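You operate a simulated robot arm through the tools that you are given. There is no shell and no other tool. Be economical: measure what you need, move in short steps, check, and stop when the job is done.

You are at the controls of a simulated robot arm. One attempt, no reset.

JOB
Leave the black cable sample in the smallest bush that takes it.
Fine: try it in all three bushes of the cable gauge; leave the other samples.

Only the result counts: the job must be done as asked and must still hold three seconds after the hand-in. Knocking over, shifting, dropping, spilling or breaking anything else fails it.

ROBOT AND FRAMES
A 7-joint arm with a two-finger parallel gripper, fixed in place. Base frame: the origin is at the foot of the arm, x ahead of it, y to its left, z up; the work surface is at about z = 860. Units: mm, degrees, N and s.
With the tool pointing down near the work surface it reaches from about 240 to 680 mm from the base axis. Its first joint turns from -66.0 to 66.0 degrees. Payload 2.4 kg.
The tool frame sits at the grasp point between the pads (the TCP): z along the fingers, y along the line on which they close. The tips reach 30 mm beyond it. Largest opening 94 mm; finger width 28, thickness 10; the body of the gripper, 50 by 96 mm, starts 55 mm behind the TCP.
Orientation is that of the tool frame in the base frame, as a unit quaternion [x, y, z, w]. With the fingers straight down and closing along the base's y, the tool's x points along the base's -x, its y along +y and its z along -z.

CONTROLS
- The arm moves only by the tool jog_arm. Its argument "motion" is a list of rows, each an object (a shift or turn left out is 0, a gripper value left out holds the last) with "delta_pos": the shift along the base's x, y, z in mm, a list of three; "turn": the turn, a rotation vector about the base's x, y, z in degrees, a list of three; "claw": the closure in counts, from 0 (fully open) to 255 (shut). In form: [{"delta_pos": [x, y, z], "turn": [rx, ry, rz], "claw": claw}, ...]. A call has 1 to 10 rows; each row is the pose to reach, as a shift and turn from the pose commanded when the call began. Each row takes 0.2 s and may step no farther than 50 mm and 8.6 degrees from the row before; otherwise, or with a gripper value out of range, the whole call is refused. Where a pose cannot be reached the arm comes as near as it can. A force on the tool above 40 N (or 10 N above the force at the start of the call, whichever is more), or a blocked arm, ends the call early, and 0.2 s more pass. Each finger travels about 153 mm/s and halts on what it meets, pressing with about 22 N; the grip force reading is that of the motor and also rises with nothing between the fingers. The clock runs only during rows and for 0.2 s after the last one: add rows that repeat a pose to give the fingers time. It gives the time, the measured TCP pose, the force on the tool (base axes), the opening and the grip force at its end, in the units of the frame above (readings bear some noise), and new pictures: "pictures" is both (left out), scene, wrist or none.
- Cameras (640 x 400 px; columns grow to the right, rows downward): "scene" is fixed at [31.4, 466.5, 1447.7]; the picture's right is [-0.81, -0.59, 0.00], its down [-0.32, 0.44, -0.84] and it looks along [0.49, -0.68, -0.54] (base axes); focal length 341 px, centre (320, 200). "wrist" rides on the gripper at [-37, 0, -58] in the tool frame; the picture's right is [0.00, -1.00, 0.00], its down [0.97, 0.00, -0.24] and it looks along [0.24, 0.00, 0.97] (tool axes); focal length 218 px, centre (320, 200).
- pixel_to_xyz(camera, pixels): for up to 12 pixels [column, row] of the newest picture of that camera ("zoom" is the newest enlarged one), the place [x, y, z] in the base frame of the surface seen there, good to about 3 mm. The clock stands still meanwhile.
- zoom(camera, box): a new picture of the part [left, top, right, bottom] of that camera's present view, enlarged. The clock stands still meanwhile.
- sign_off(): hands the job in; it is judged then, once.

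Go step by step. Measure first, check grasps and placings, and put right what went wrong. The budget is 80 turns and 120 pictures, counting those below and the enlarged ones. Unless the task says otherwise, let go and move clear before handing in, and close with one line.

The tools are called after "Call:" as name(argument=value, ...) on one line, values as JSON. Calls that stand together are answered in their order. jog_arm: Moves the arm, as the interface text tells. Its arguments: {"type":"object","properties":{"motion":{"type":"array"},"pictures":{"type":"string","enum":["both","scene","wrist","none"]}},"required":["motion"]} The other tools are called the same way: pixel_to_xyz (camera, pixels) gives the place of the surface under pixels of a picture; zoom (camera, box) takes an enlarged picture of a part of a camera's view; sign_off () hands the job in.

At the start:

```text
clock: 0.0
eef_pos: [328.9, -88.8, 1193.2]
tool_rot: [-0.001, 1.0, 0.0, 0.0]
force: [-0.4, -0.1, 0.2]
gripper_width: 93.9
grip_force: 0.0
```

scene: 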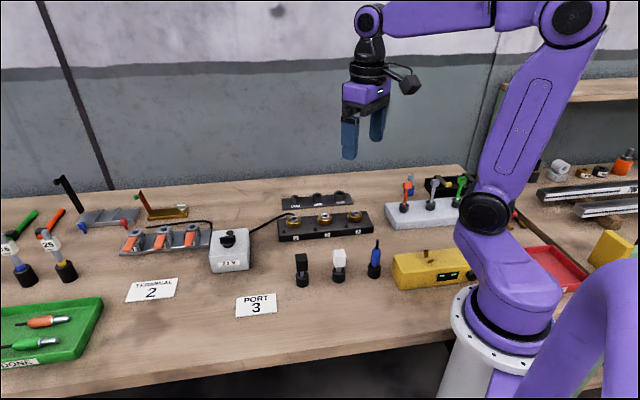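
wrist: 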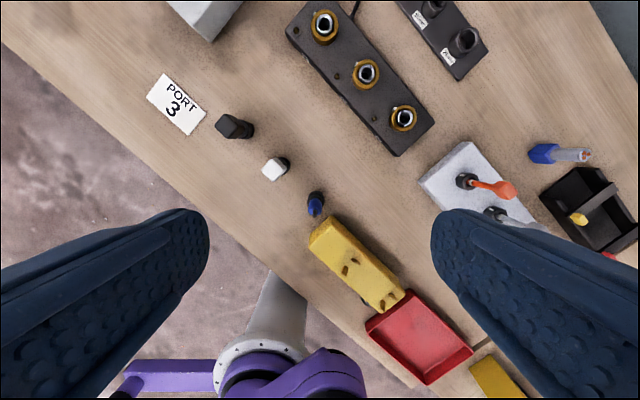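

The pictures show three samples near (302,270), (339,265) and (374,260), and a black block with three brass bushes near (325,222). I'll zoom in to identify each of them.

Call:
zoom(camera="scene", box=[260, 180, 400, 300])

Call:
zoom(camera="wrist", box=[200, 0, 500, 220])

Call:
zoom(camera="scene", box=[0, 160, 260, 320])

Call:
zoom(camera="scene", box=[370, 160, 500, 240])

```text
3.33 times, centred on (330, 240) of scene
```

zoom: 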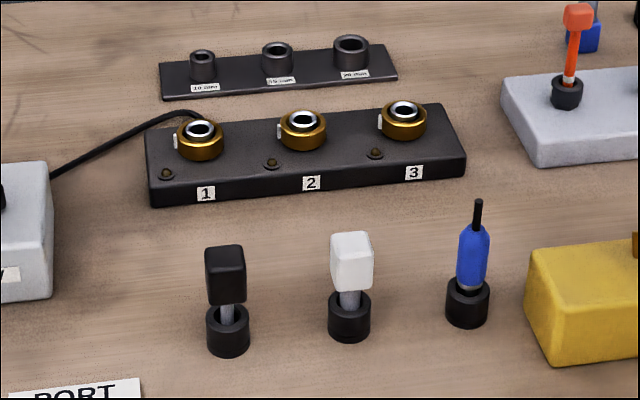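

```text
1.82 times, centred on (350, 110) of wrist
```

zoom: 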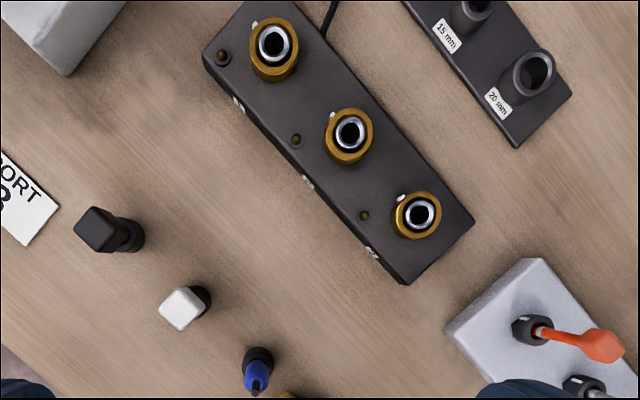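

```text
2.46 times, centred on (130, 240) of scene
```

zoom: 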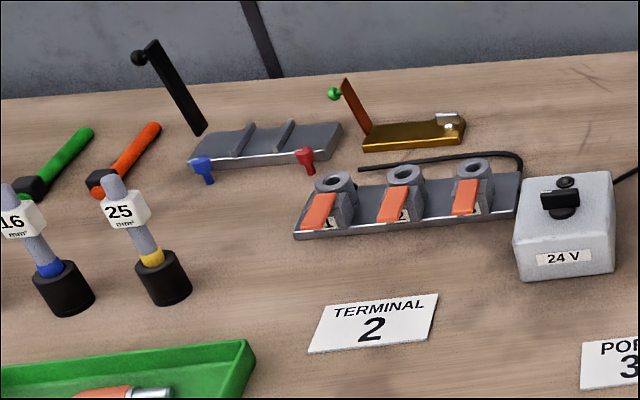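

```text
4.92 times, centred on (435, 200) of scene
```

zoom: 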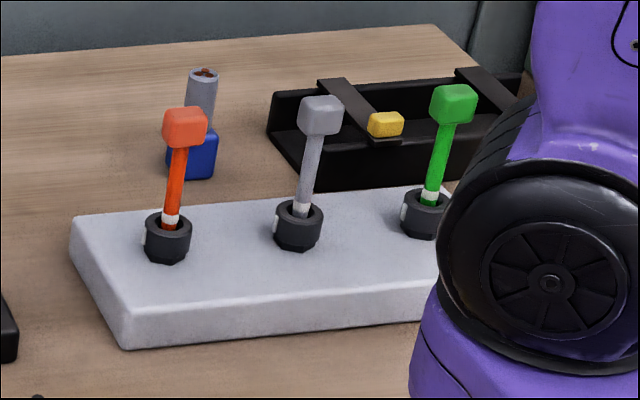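

The strip with bushes marked 10, 15 and 20 mm, near scene (315,200), is the gauge. Before picking a sample I'll check the rest of the scene for other black ones and measure the main parts.

Call:
zoom(camera="scene", box=[500, 120, 640, 280])

Call:
zoom(camera="scene", box=[280, 235, 400, 300])

Call:
zoom(camera="scene", box=[270, 180, 370, 245])

Call:
pixel_to_xyz(camera="scene", pixels=[[302, 257], [303, 280], [339, 252], [303, 272], [294, 200], [317, 197], [341, 194], [302, 288], [374, 265], [320, 208]])

```text
2.50 times, centred on (570, 200) of scene
```

zoom: 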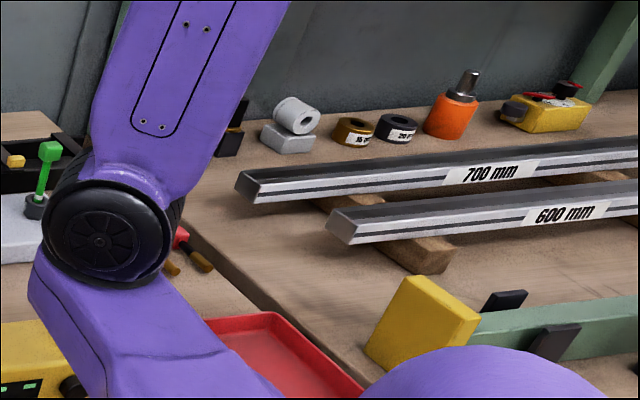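

```text
5.33 times, centred on (340, 268) of scene
```

zoom: 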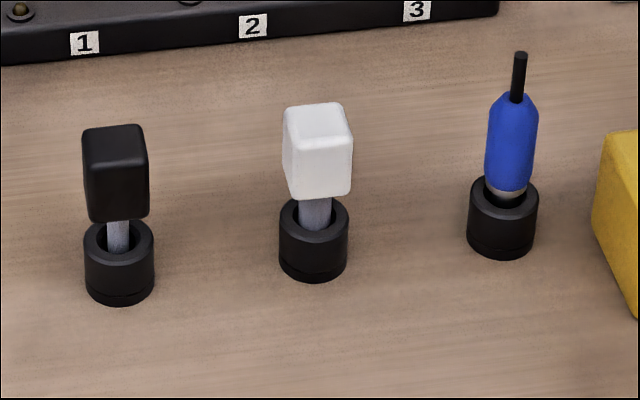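

```text
6.15 times, centred on (320, 212) of scene
```

zoom: 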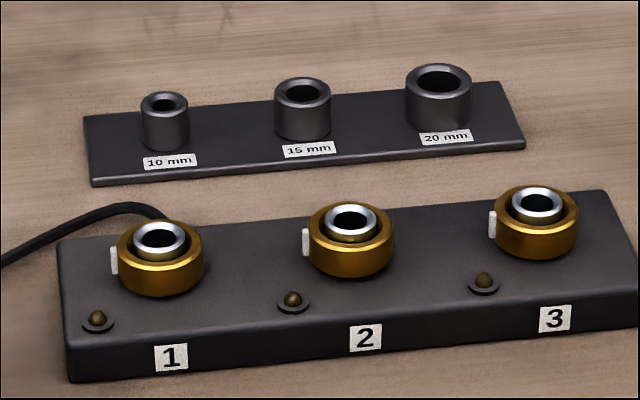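

```text
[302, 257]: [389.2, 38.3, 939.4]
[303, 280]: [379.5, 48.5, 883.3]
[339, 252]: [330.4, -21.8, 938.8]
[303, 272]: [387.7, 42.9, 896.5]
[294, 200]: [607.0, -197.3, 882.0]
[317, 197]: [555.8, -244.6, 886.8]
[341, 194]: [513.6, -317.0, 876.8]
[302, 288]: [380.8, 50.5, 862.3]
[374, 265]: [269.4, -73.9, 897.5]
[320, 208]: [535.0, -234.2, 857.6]
```

The black sample is the square black head on a grey shaft in a cup at about (384, 40), with its top at about z 940. The gauge bushes are near (607,-197), (556,-245) and (514,-317). I'll move above the sample for a closer view.

Call:
jog_arm(motion=[{"delta_pos": [20, 40, -20]}, {"delta_pos": [40, 80, -55]}, {"delta_pos": [60, 120, -85]}, {"delta_pos": [65, 128, -110]}, {"delta_pos": [65, 128, -110]}], pictures="wrist")

```text
refused: row 2 steps farther than a row can; nothing moved
```

The call was refused because row 2 was too long a step. I'll repeat the move in smaller steps.

Call:
jog_arm(motion=[{"delta_pos": [16, 32, -27]}, {"delta_pos": [32, 64, -54]}, {"delta_pos": [48, 96, -82]}, {"delta_pos": [65, 128, -110]}, {"delta_pos": [65, 128, -110]}], pictures="wrist")

```text
clock: 1.2
eef_pos: [395.4, 37.8, 1082.4]
tool_rot: [0.001, 1.0, 0.0, 0.0]
force: [0.1, 0.1, 0.7]
gripper_width: 94.0
grip_force: 0.1
```

wrist: 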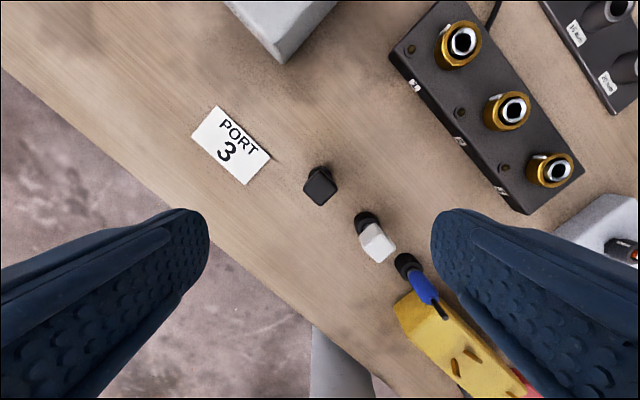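

Call:
zoom(camera="wrist", box=[280, 150, 410, 280])

Call:
pixel_to_xyz(camera="wrist", pixels=[[305, 184], [323, 170], [336, 186], [319, 204], [320, 187], [377, 245]])

```text
3.08 times, centred on (345, 215) of wrist
```

zoom: 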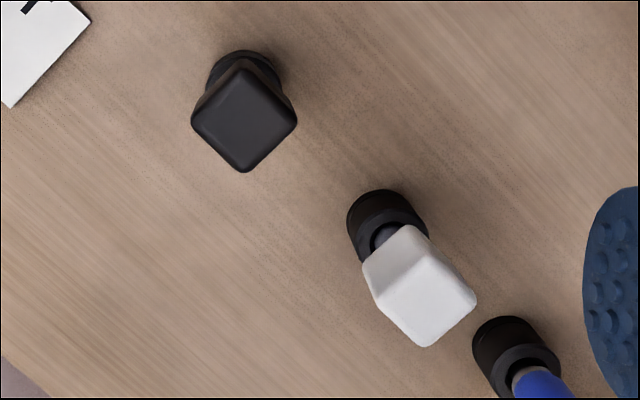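

```text
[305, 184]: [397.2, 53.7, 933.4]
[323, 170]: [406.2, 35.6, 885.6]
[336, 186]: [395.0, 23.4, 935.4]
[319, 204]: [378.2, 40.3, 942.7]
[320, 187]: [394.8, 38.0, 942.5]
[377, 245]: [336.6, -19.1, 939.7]
```

The head centre is at about (394.5, 38, top 942), and its edges lie at about 45°. I'll turn the tool +45° so it closes across the row, keeping clear of the white sample, and move down above the head.

Call:
jog_arm(motion=[{"delta_pos": [0, 0, -8], "turn": [0, 0, 7.5]}, {"delta_pos": [0, 0, -16], "turn": [0, 0, 15]}, {"delta_pos": [0, 0, -24], "turn": [0, 0, 22.5]}, {"delta_pos": [0, 0, -32], "turn": [0, 0, 30]}, {"delta_pos": [0, 0, -40], "turn": [0, 0, 37.5]}, {"delta_pos": [-1, 0, -60], "turn": [0, 0, 45]}, {"delta_pos": [-1, 0, -80], "turn": [0, 0, 45]}, {"delta_pos": [-1, 0, -80], "turn": [0, 0, 45]}], pictures="wrist")

```text
clock: 3.0
eef_pos: [393.8, 37.7, 1001.7]
tool_rot: [-0.383, 0.924, 0.0, 0.0]
force: [0.7, 0.0, 0.0]
gripper_width: 94.0
grip_force: 0.0
```

wrist: 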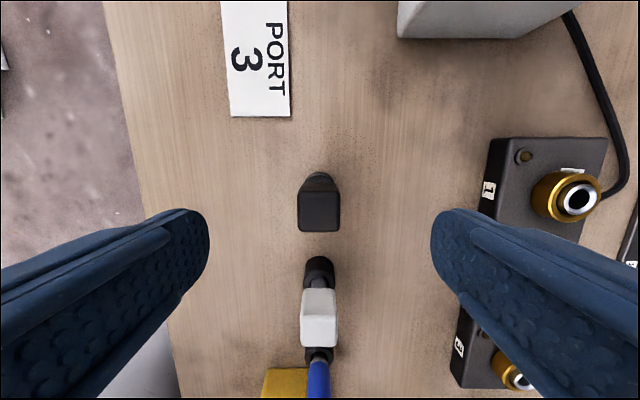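

The head is centred at (319,211) and square to the fingers. I'll go down to TCP z 934 and close.

Call:
jog_arm(motion=[{"delta_pos": [0, 0, -25]}, {"delta_pos": [0, 0, -50]}, {"delta_pos": [0, 0, -67]}, {"delta_pos": [0, 0, -67]}, {"delta_pos": [0, 0, -67], "claw": 120}, {"delta_pos": [0, 0, -67], "claw": 160}, {"delta_pos": [0, 0, -67], "claw": 255}, {"delta_pos": [0, 0, -67], "claw": 255}, {"delta_pos": [0, 0, -67], "claw": 255}])

```text
clock: 5.0
eef_pos: [394.0, 39.6, 936.3]
tool_rot: [-0.383, 0.924, 0.001, 0.0]
force: [-0.4, 0.6, -0.6]
gripper_width: 30.1
grip_force: 22.0
```

scene: 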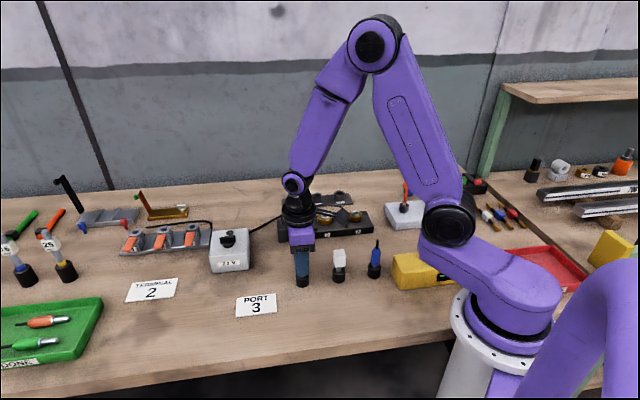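
wrist: 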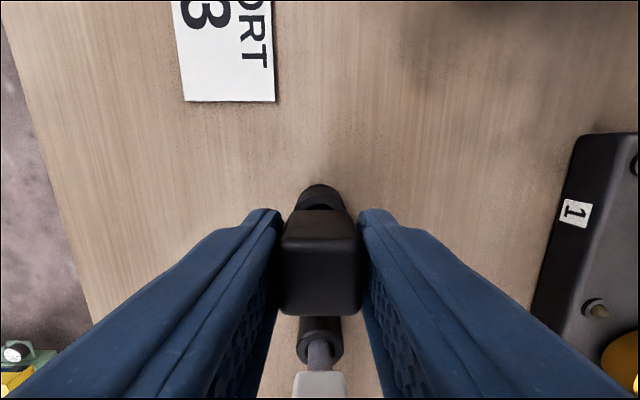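

The fingers stopped at 30 mm with 22 N, so they are holding the head. I'll lift straight up and check.

Call:
jog_arm(motion=[{"delta_pos": [0, 0, 10]}, {"delta_pos": [0, 0, 25]}, {"delta_pos": [0, 0, 50]}, {"delta_pos": [0, 0, 80]}, {"delta_pos": [0, 0, 110]}, {"delta_pos": [0, 0, 110]}])

```text
clock: 6.4
eef_pos: [393.7, 38.4, 1046.0]
tool_rot: [-0.384, 0.923, 0.0, 0.0]
force: [-1.4, 0.3, 0.3]
gripper_width: 29.5
grip_force: 21.7
```

scene: 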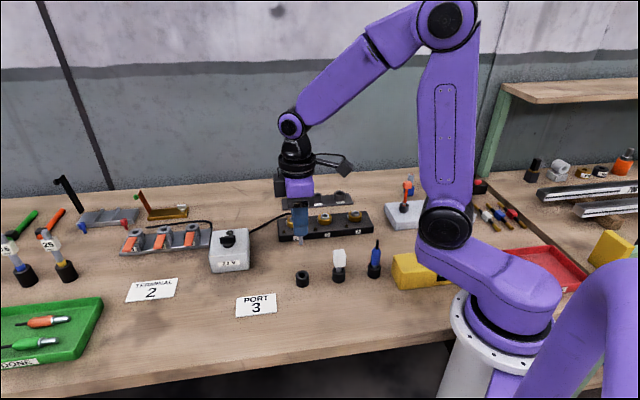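
wrist: 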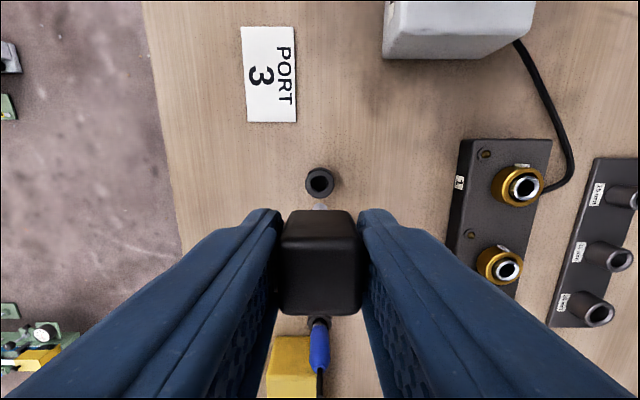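

The sample is out of its cup. I'll zoom in to see the shaft's tip and length, and measure the gauge bushes from here.

Call:
zoom(camera="scene", box=[270, 180, 350, 290])

Call:
zoom(camera="wrist", box=[540, 150, 640, 340])

Call:
pixel_to_xyz(camera="wrist", pixels=[[599, 315], [622, 260], [590, 325], [560, 325], [596, 160], [533, 270], [509, 270], [526, 187], [319, 209]])

Call:
pixel_to_xyz(camera="scene", pixels=[[301, 242], [301, 236], [325, 216], [341, 194], [338, 199], [302, 274]])

```text
3.64 times, centred on (310, 235) of scene
```

zoom: 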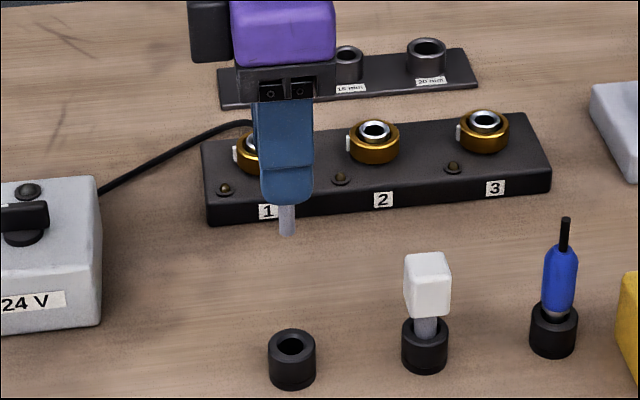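

```text
2.11 times, centred on (590, 245) of wrist
```

zoom: 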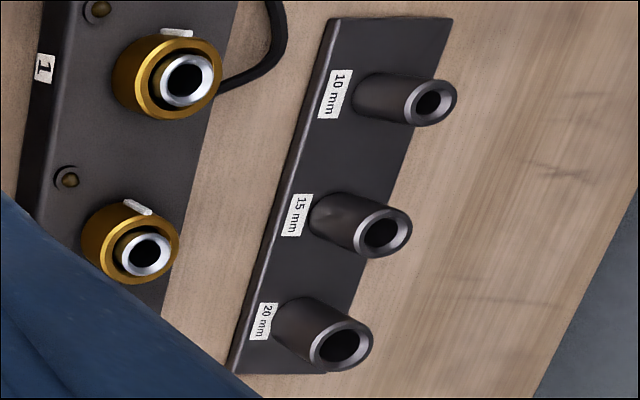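

```text
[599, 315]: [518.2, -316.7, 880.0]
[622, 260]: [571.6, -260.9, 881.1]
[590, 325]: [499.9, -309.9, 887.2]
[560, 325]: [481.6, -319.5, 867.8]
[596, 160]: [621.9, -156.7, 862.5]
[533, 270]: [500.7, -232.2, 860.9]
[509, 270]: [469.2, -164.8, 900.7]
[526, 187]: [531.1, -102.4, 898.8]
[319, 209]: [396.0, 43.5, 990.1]
```

```text
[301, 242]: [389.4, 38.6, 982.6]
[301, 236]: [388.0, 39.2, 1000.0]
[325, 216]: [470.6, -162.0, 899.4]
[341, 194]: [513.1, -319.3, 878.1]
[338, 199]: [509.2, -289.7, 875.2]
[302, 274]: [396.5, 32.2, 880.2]
```

The shaft tip is about 64 mm below the TCP and roughly 10 mm thick, and the bush tops are near z 885. I'll carry it at this height, with the tip at about 981, to the gauge and look again.

Call:
jog_arm(motion=[{"delta_pos": [17, -41, 0]}, {"delta_pos": [34, -82, 0]}, {"delta_pos": [51, -123, 0]}, {"delta_pos": [68, -164, 0]}, {"delta_pos": [85, -205, 0]}, {"delta_pos": [102, -246, 0]}, {"delta_pos": [119, -287, 0]}, {"delta_pos": [136, -328, 0]}, {"delta_pos": [136, -328, 0]}])

```text
clock: 8.4
eef_pos: [528.6, -288.5, 1046.3]
tool_rot: [-0.383, 0.924, 0.0, 0.0]
force: [0.3, -0.3, 0.1]
gripper_width: 29.6
grip_force: 22.3
```

scene: 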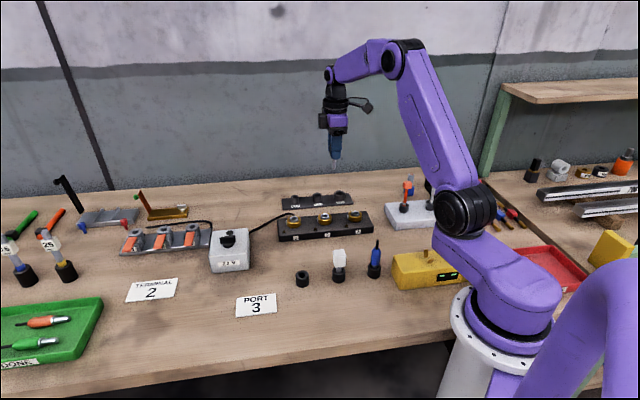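
wrist: 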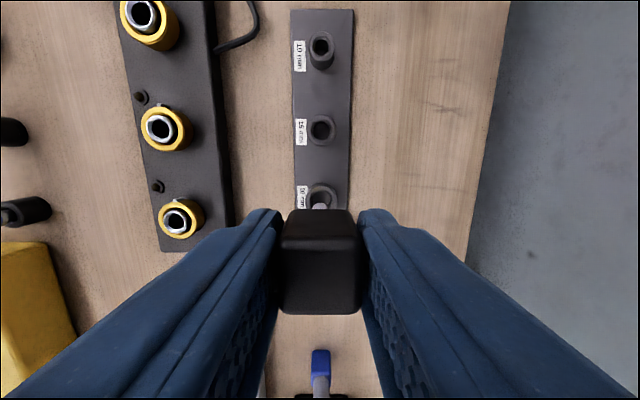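

Call:
zoom(camera="wrist", box=[260, 10, 380, 220])

Call:
zoom(camera="scene", box=[270, 100, 380, 220])

Call:
pixel_to_xyz(camera="wrist", pixels=[[312, 48], [332, 48], [321, 36], [310, 128], [333, 128], [322, 116], [321, 140], [322, 185], [335, 198], [295, 80], [351, 80], [320, 90]])

Call:
pixel_to_xyz(camera="scene", pixels=[[337, 168], [337, 163], [337, 155], [337, 173]])

```text
1.90 times, centred on (320, 115) of wrist
```

zoom: 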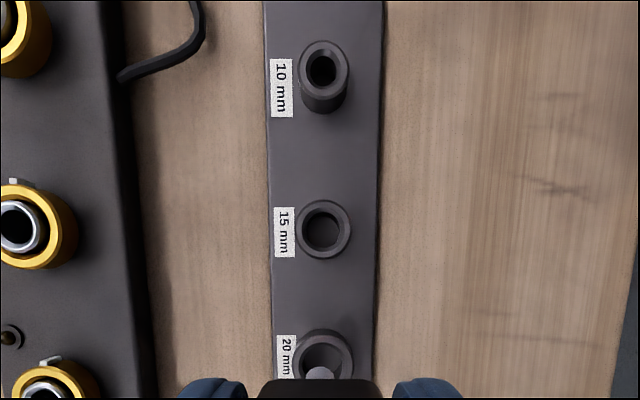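

```text
3.33 times, centred on (325, 160) of scene
```

zoom: 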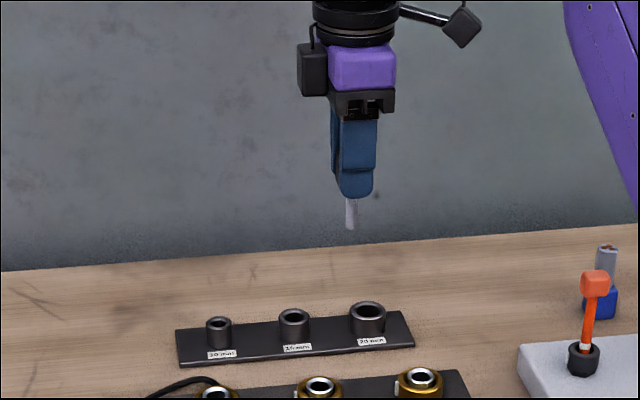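

```text
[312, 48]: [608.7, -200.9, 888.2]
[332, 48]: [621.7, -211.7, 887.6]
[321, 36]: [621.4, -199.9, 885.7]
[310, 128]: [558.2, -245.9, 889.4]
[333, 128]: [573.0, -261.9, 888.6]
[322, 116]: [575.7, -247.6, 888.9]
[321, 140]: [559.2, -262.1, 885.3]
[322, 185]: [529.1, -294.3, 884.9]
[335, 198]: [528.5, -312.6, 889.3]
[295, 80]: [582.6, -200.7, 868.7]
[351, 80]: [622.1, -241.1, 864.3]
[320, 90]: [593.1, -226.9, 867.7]
```

```text
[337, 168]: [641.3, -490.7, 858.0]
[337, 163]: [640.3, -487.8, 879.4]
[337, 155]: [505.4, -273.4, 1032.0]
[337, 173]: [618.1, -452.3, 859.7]
```

The bush row runs at 45° with 70 mm spacing, and the tops are at z 888. The bushes are at about (615.5,-203), (566.3,-253.5) and (516.5,-303). The shaft hangs on the tool axis, so I'll start with the 20 mm bush and hover just above it.

Call:
jog_arm(motion=[{"delta_pos": [-12.4, -14, 0]}, {"delta_pos": [-12.4, -14, -40]}, {"delta_pos": [-12.4, -14, -80]}, {"delta_pos": [-12.4, -14, -84]}, {"delta_pos": [-12.4, -14, -84]}])

Call:
zoom(camera="scene", box=[300, 150, 380, 220])

Call:
zoom(camera="wrist", box=[260, 100, 380, 220])

```text
clock: 9.6
eef_pos: [517.1, -303.1, 962.4]
tool_rot: [-0.383, 0.924, -0.001, 0.0]
force: [0.1, -0.2, -1.3]
gripper_width: 29.7
grip_force: 22.0
```

scene: 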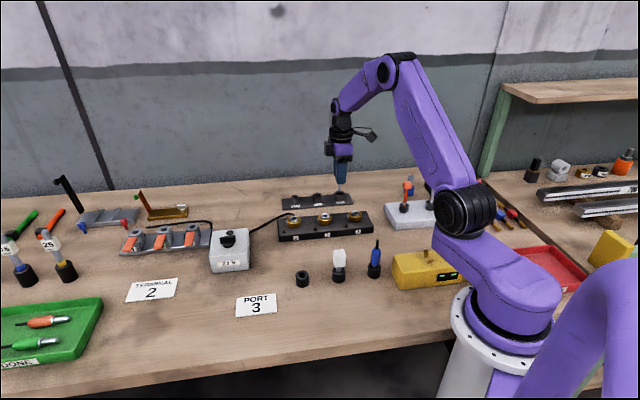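
wrist: 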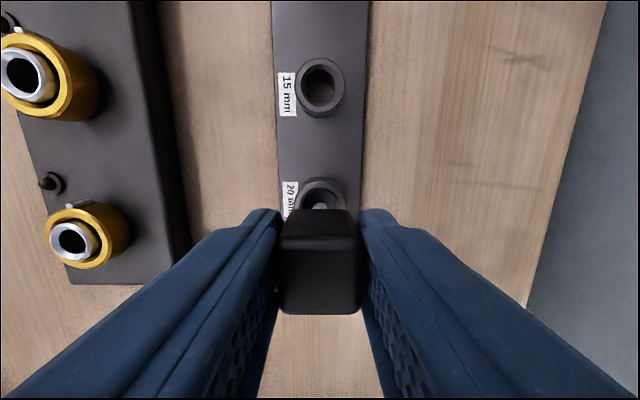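

```text
5.71 times, centred on (340, 185) of scene
```

zoom: 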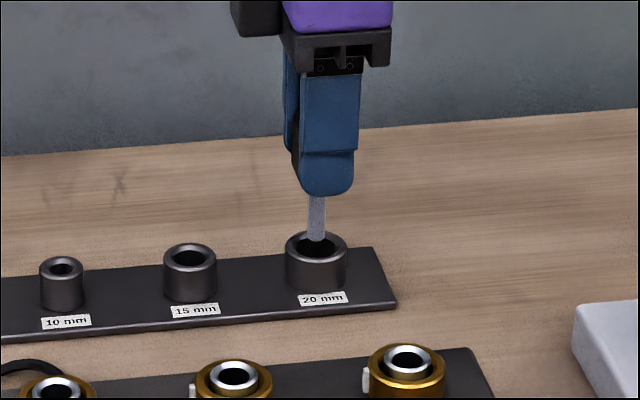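

```text
3.33 times, centred on (320, 160) of wrist
```

zoom: 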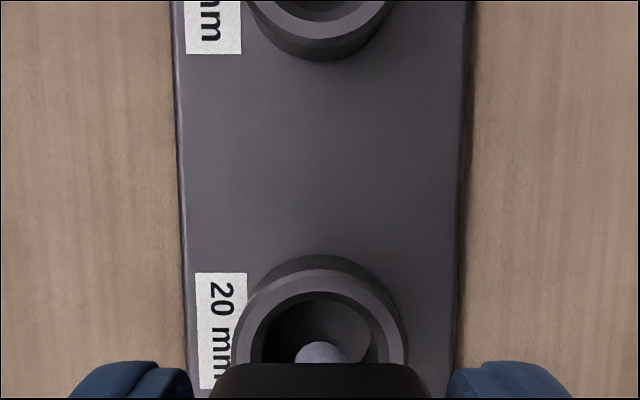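

The tip is centred over the 20 mm bore with plenty of clearance. I'll lower into it in small steps.

Call:
jog_arm(motion=[{"delta_pos": [0, 0, -6]}, {"delta_pos": [0, 0, -12]}, {"delta_pos": [0, 0, -17]}, {"delta_pos": [0, 0, -22]}, {"delta_pos": [0, 0, -25]}, {"delta_pos": [0, 0, -25]}], pictures="none")

Call:
zoom(camera="scene", box=[300, 150, 380, 220])

```text
clock: 11.0
eef_pos: [516.3, -302.9, 937.0]
tool_rot: [-0.384, 0.923, 0.0, 0.0]
force: [-0.3, 0.1, -0.2]
gripper_width: 29.8
grip_force: 21.9
```

```text
5.71 times, centred on (340, 185) of scene
```

zoom: 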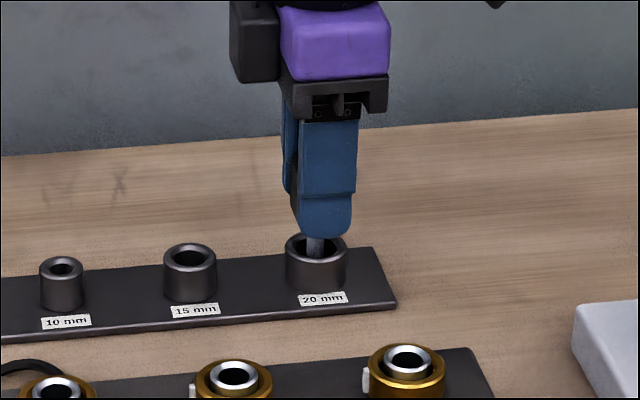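

The shaft sits about 17 mm deep in the 20 mm bush with no force. Now I'll lift out and go over the 15 mm bush.

Call:
jog_arm(motion=[{"delta_pos": [0, 0, 12]}, {"delta_pos": [0, 0, 30]}, {"delta_pos": [0, 0, 34]}, {"delta_pos": [25, 25, 34]}, {"delta_pos": [49.7, 49.3, 34]}, {"delta_pos": [49.7, 49.3, 27]}, {"delta_pos": [49.7, 49.3, 27]}], pictures="none")

Call:
zoom(camera="scene", box=[285, 150, 365, 220])

Call:
zoom(camera="wrist", box=[260, 100, 380, 220])

```text
clock: 12.6
eef_pos: [566.7, -253.4, 963.1]
tool_rot: [-0.383, 0.924, -0.001, 0.0]
force: [-0.1, 0.8, -1.0]
gripper_width: 29.4
grip_force: 21.9
```

```text
5.71 times, centred on (325, 185) of scene
```

zoom: 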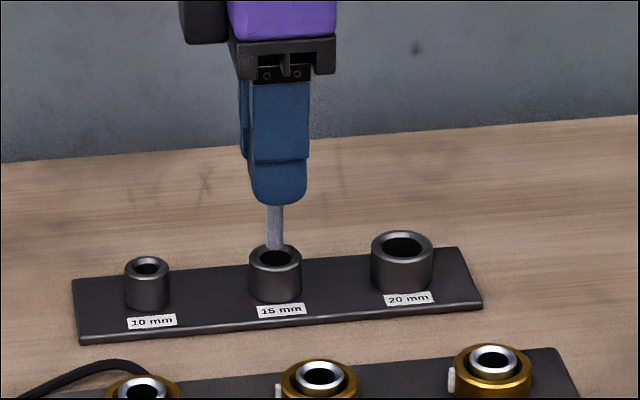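

```text
3.33 times, centred on (320, 160) of wrist
```

zoom: 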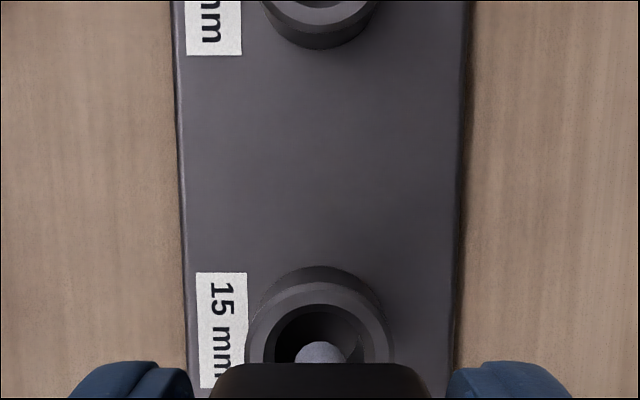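

The tip is over the 15 mm bore, which runs from column 276 to 368 in the zoom, with the tip at 320. I'll lower it in.

Call:
jog_arm(motion=[{"delta_pos": [0, 0, -6]}, {"delta_pos": [0, 0, -12]}, {"delta_pos": [0, 0, -17]}, {"delta_pos": [0, 0, -22]}, {"delta_pos": [0, 0, -26]}, {"delta_pos": [0, 0, -26]}], pictures="none")

Call:
zoom(camera="scene", box=[285, 150, 365, 220])

```text
clock: 14.0
eef_pos: [567.0, -254.0, 937.4]
tool_rot: [-0.383, 0.924, 0.0, -0.001]
force: [-0.1, -0.3, -0.1]
gripper_width: 29.7
grip_force: 22.0
```

```text
5.71 times, centred on (325, 185) of scene
```

zoom: 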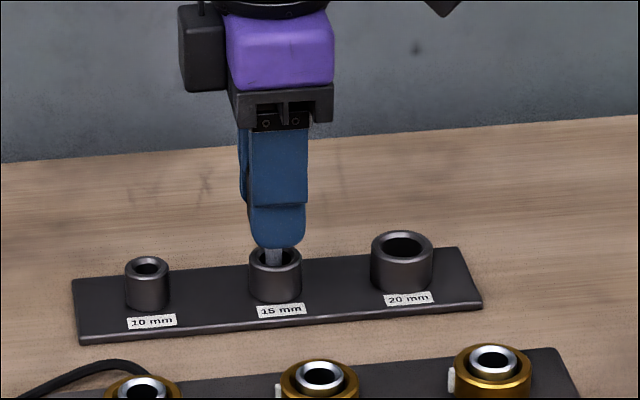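

It went into the 15 mm bush freely. Next I'll lift and go over the 10 mm bush.

Call:
jog_arm(motion=[{"delta_pos": [0, 0, 12]}, {"delta_pos": [0, 0, 30]}, {"delta_pos": [0, 0, 34]}, {"delta_pos": [25, 25, 34]}, {"delta_pos": [49.5, 49.5, 34]}, {"delta_pos": [49.5, 49.5, 27]}, {"delta_pos": [49.5, 49.5, 27]}, {"delta_pos": [49.5, 49.5, 27]}], pictures="none")

Call:
zoom(camera="scene", box=[270, 165, 330, 215])

Call:
zoom(camera="wrist", box=[280, 160, 360, 220])

```text
clock: 15.8
eef_pos: [615.7, -203.4, 964.1]
tool_rot: [-0.383, 0.924, 0.0, -0.001]
force: [-0.8, 0.0, -1.4]
gripper_width: 29.6
grip_force: 21.2
```

```text
8.00 times, centred on (300, 190) of scene
```

zoom: 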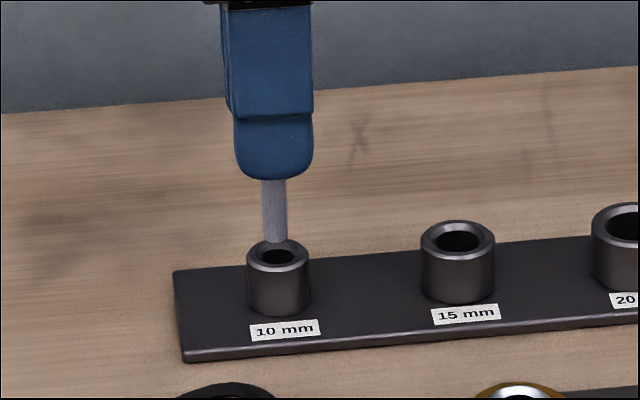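

```text
6.67 times, centred on (320, 190) of wrist
```

zoom: 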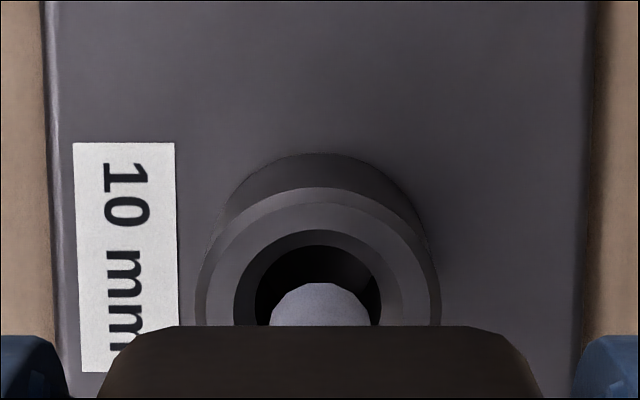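

The tip, about 9 mm wide at (320,331), is centred over the 10 mm bore within about 0.5 mm, and the bush has a chamfer. I'll lower slowly and watch the force.

Call:
jog_arm(motion=[{"delta_pos": [0, 0, -4]}, {"delta_pos": [0, 0, -7]}, {"delta_pos": [0, 0, -9]}, {"delta_pos": [0, 0, -11]}, {"delta_pos": [0, 0, -12.5]}, {"delta_pos": [0, 0, -12.5]}], pictures="none")

Call:
zoom(camera="scene", box=[270, 165, 330, 215])

Call:
zoom(camera="wrist", box=[280, 160, 360, 220])

```text
clock: 17.2
eef_pos: [616.1, -205.2, 952.1]
tool_rot: [-0.383, 0.924, -0.001, 0.0]
force: [-0.8, -0.1, 0.3]
gripper_width: 29.8
grip_force: 22.2
```

```text
8.00 times, centred on (300, 190) of scene
```

zoom: 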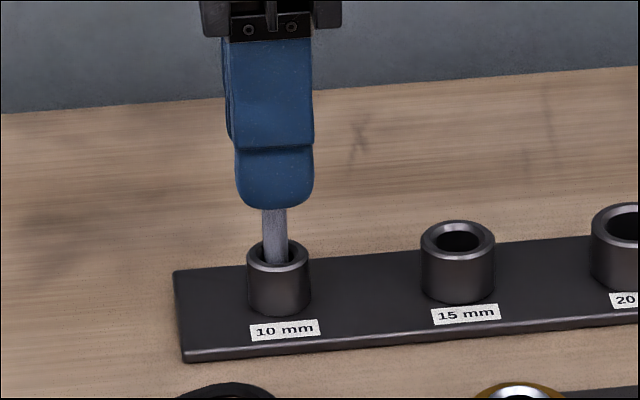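

```text
6.67 times, centred on (320, 190) of wrist
```

zoom: 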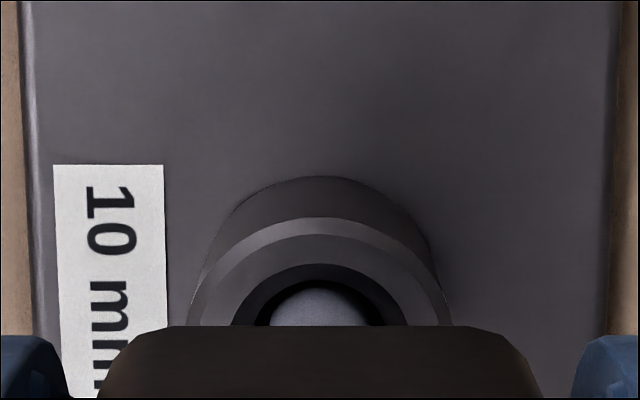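

The tip is entering the mouth with no force. I'll continue down.

Call:
jog_arm(motion=[{"delta_pos": [0, 0, -2]}, {"delta_pos": [0, 0, -4]}, {"delta_pos": [0, 0, -6]}, {"delta_pos": [0, 0, -8]}, {"delta_pos": [0, 0, -10]}, {"delta_pos": [0, 0, -12]}, {"delta_pos": [0, 0, -13.5]}, {"delta_pos": [0, 0, -13.5]}], pictures="none")

Call:
zoom(camera="scene", box=[270, 165, 330, 215])

```text
clock: 19.0
eef_pos: [616.5, -203.8, 938.4]
tool_rot: [-0.383, 0.924, 0.0, -0.001]
force: [-0.5, 0.3, -0.1]
gripper_width: 29.6
grip_force: 21.9
```

```text
8.00 times, centred on (300, 190) of scene
```

zoom: 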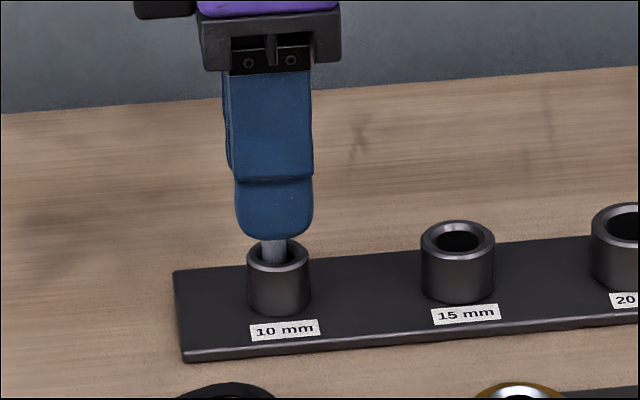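

It fits the 10 mm bush freely, so this is the smallest one that takes it. I'll lower the sample gently until it touches bottom.

Call:
jog_arm(motion=[{"delta_pos": [0, 0, -1]}, {"delta_pos": [0, 0, -2]}, {"delta_pos": [0, 0, -3]}, {"delta_pos": [0, 0, -4]}, {"delta_pos": [0, 0, -4]}], pictures="none")

```text
clock: 20.2
eef_pos: [616.9, -204.7, 935.7]
tool_rot: [-0.382, 0.924, -0.001, 0.002]
force: [-1.2, 0.3, 11.9]
gripper_width: 29.6
grip_force: 22.0
```

It touched bottom with 12 N up. I'll ease the load, open slowly, and look.

Call:
jog_arm(motion=[{"delta_pos": [0, 0, 1.5]}, {"delta_pos": [0, 0, 2.5]}, {"delta_pos": [0, 0, 2.5], "claw": 168}, {"delta_pos": [0, 0, 2.5], "claw": 150}, {"delta_pos": [0, 0, 2.5], "claw": 120}, {"delta_pos": [0, 0, 2.5], "claw": 100}, {"delta_pos": [0, 0, 2.5], "claw": 100}])

Call:
zoom(camera="scene", box=[270, 165, 330, 215])

```text
clock: 21.8
eef_pos: [615.6, -203.4, 936.3]
tool_rot: [-0.382, 0.924, 0.0, -0.001]
force: [0.5, -0.4, -0.1]
gripper_width: 57.2
grip_force: 0.0
```

scene: 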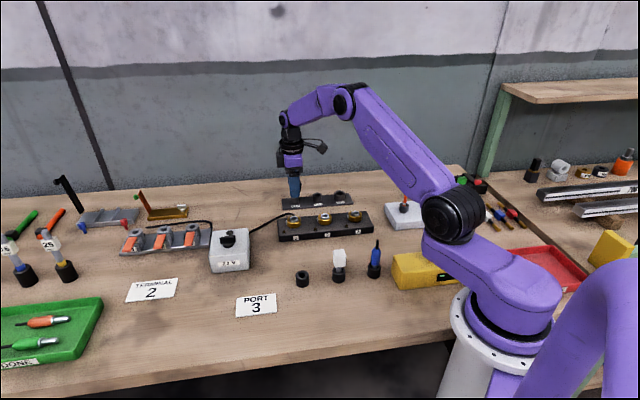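
wrist: 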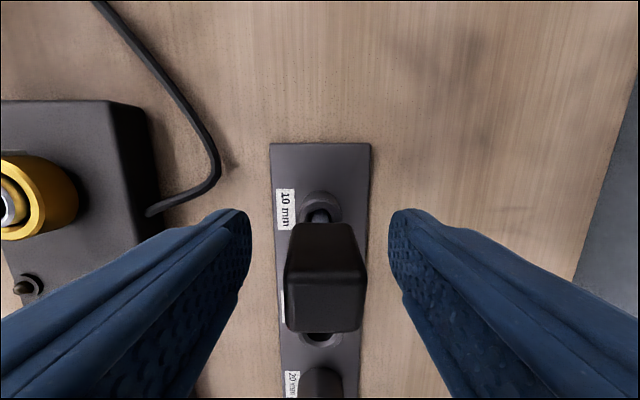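

```text
8.00 times, centred on (300, 190) of scene
```

zoom: 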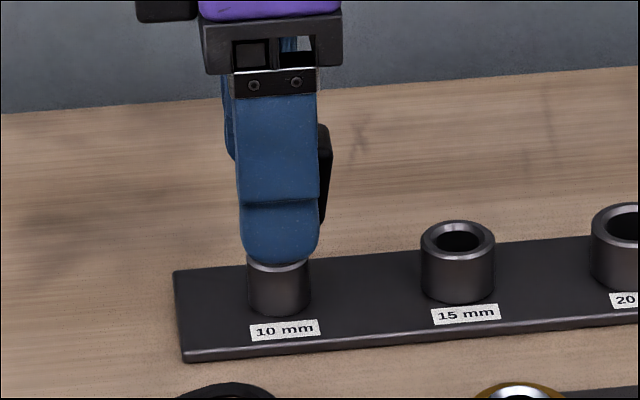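

The grip is released and the sample stands in the 10 mm bush, leaning slightly. I'll rise straight up and move clear.

Call:
jog_arm(motion=[{"delta_pos": [0, 0, 10]}, {"delta_pos": [0, 0, 30]}, {"delta_pos": [0, 0, 60]}, {"delta_pos": [0, 0, 100]}, {"delta_pos": [-30, 0, 130]}, {"delta_pos": [-70, 0, 150]}, {"delta_pos": [-70, 0, 150]}])

Call:
zoom(camera="scene", box=[270, 165, 330, 215])

```text
clock: 23.4
eef_pos: [548.9, -204.5, 1087.1]
tool_rot: [-0.383, 0.924, 0.0, 0.0]
force: [-0.2, -0.6, 0.8]
gripper_width: 57.2
grip_force: 0.2
```

scene: 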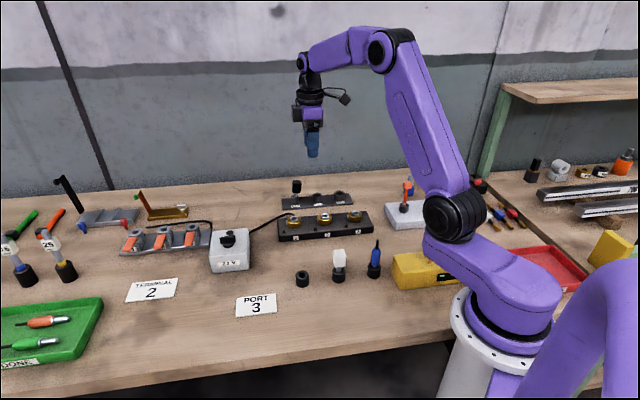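
wrist: 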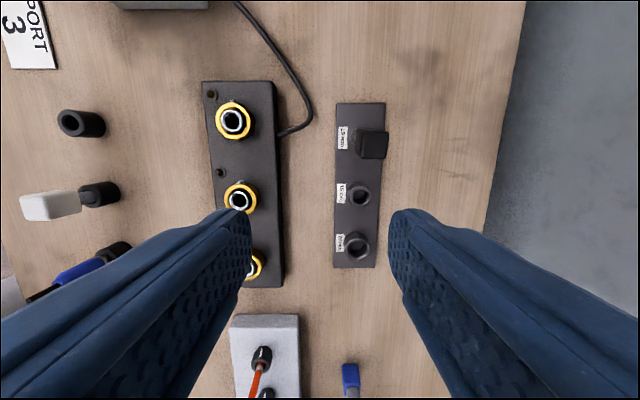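

```text
8.00 times, centred on (300, 190) of scene
```

zoom: 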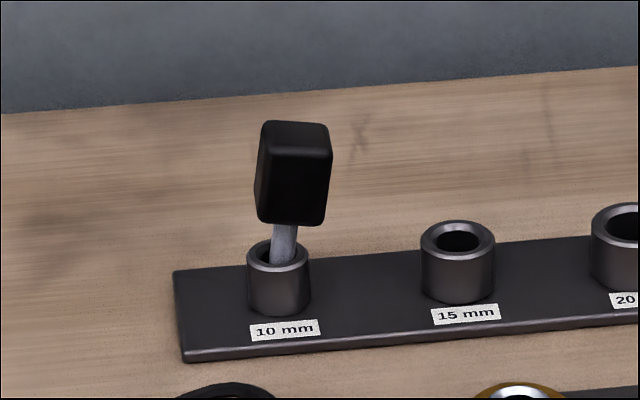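

The sample stands in the 10 mm bush, leaning only within its clearance. Everything else looks unmoved and the arm is clear, so I'm handing in.

Call:
sign_off()

```text
The job is handed in.
```

The black sample went into the 20, 15 and 10 mm bushes without resistance, so I left it in the 10 mm bush, the smallest that takes it, and handed the job in.
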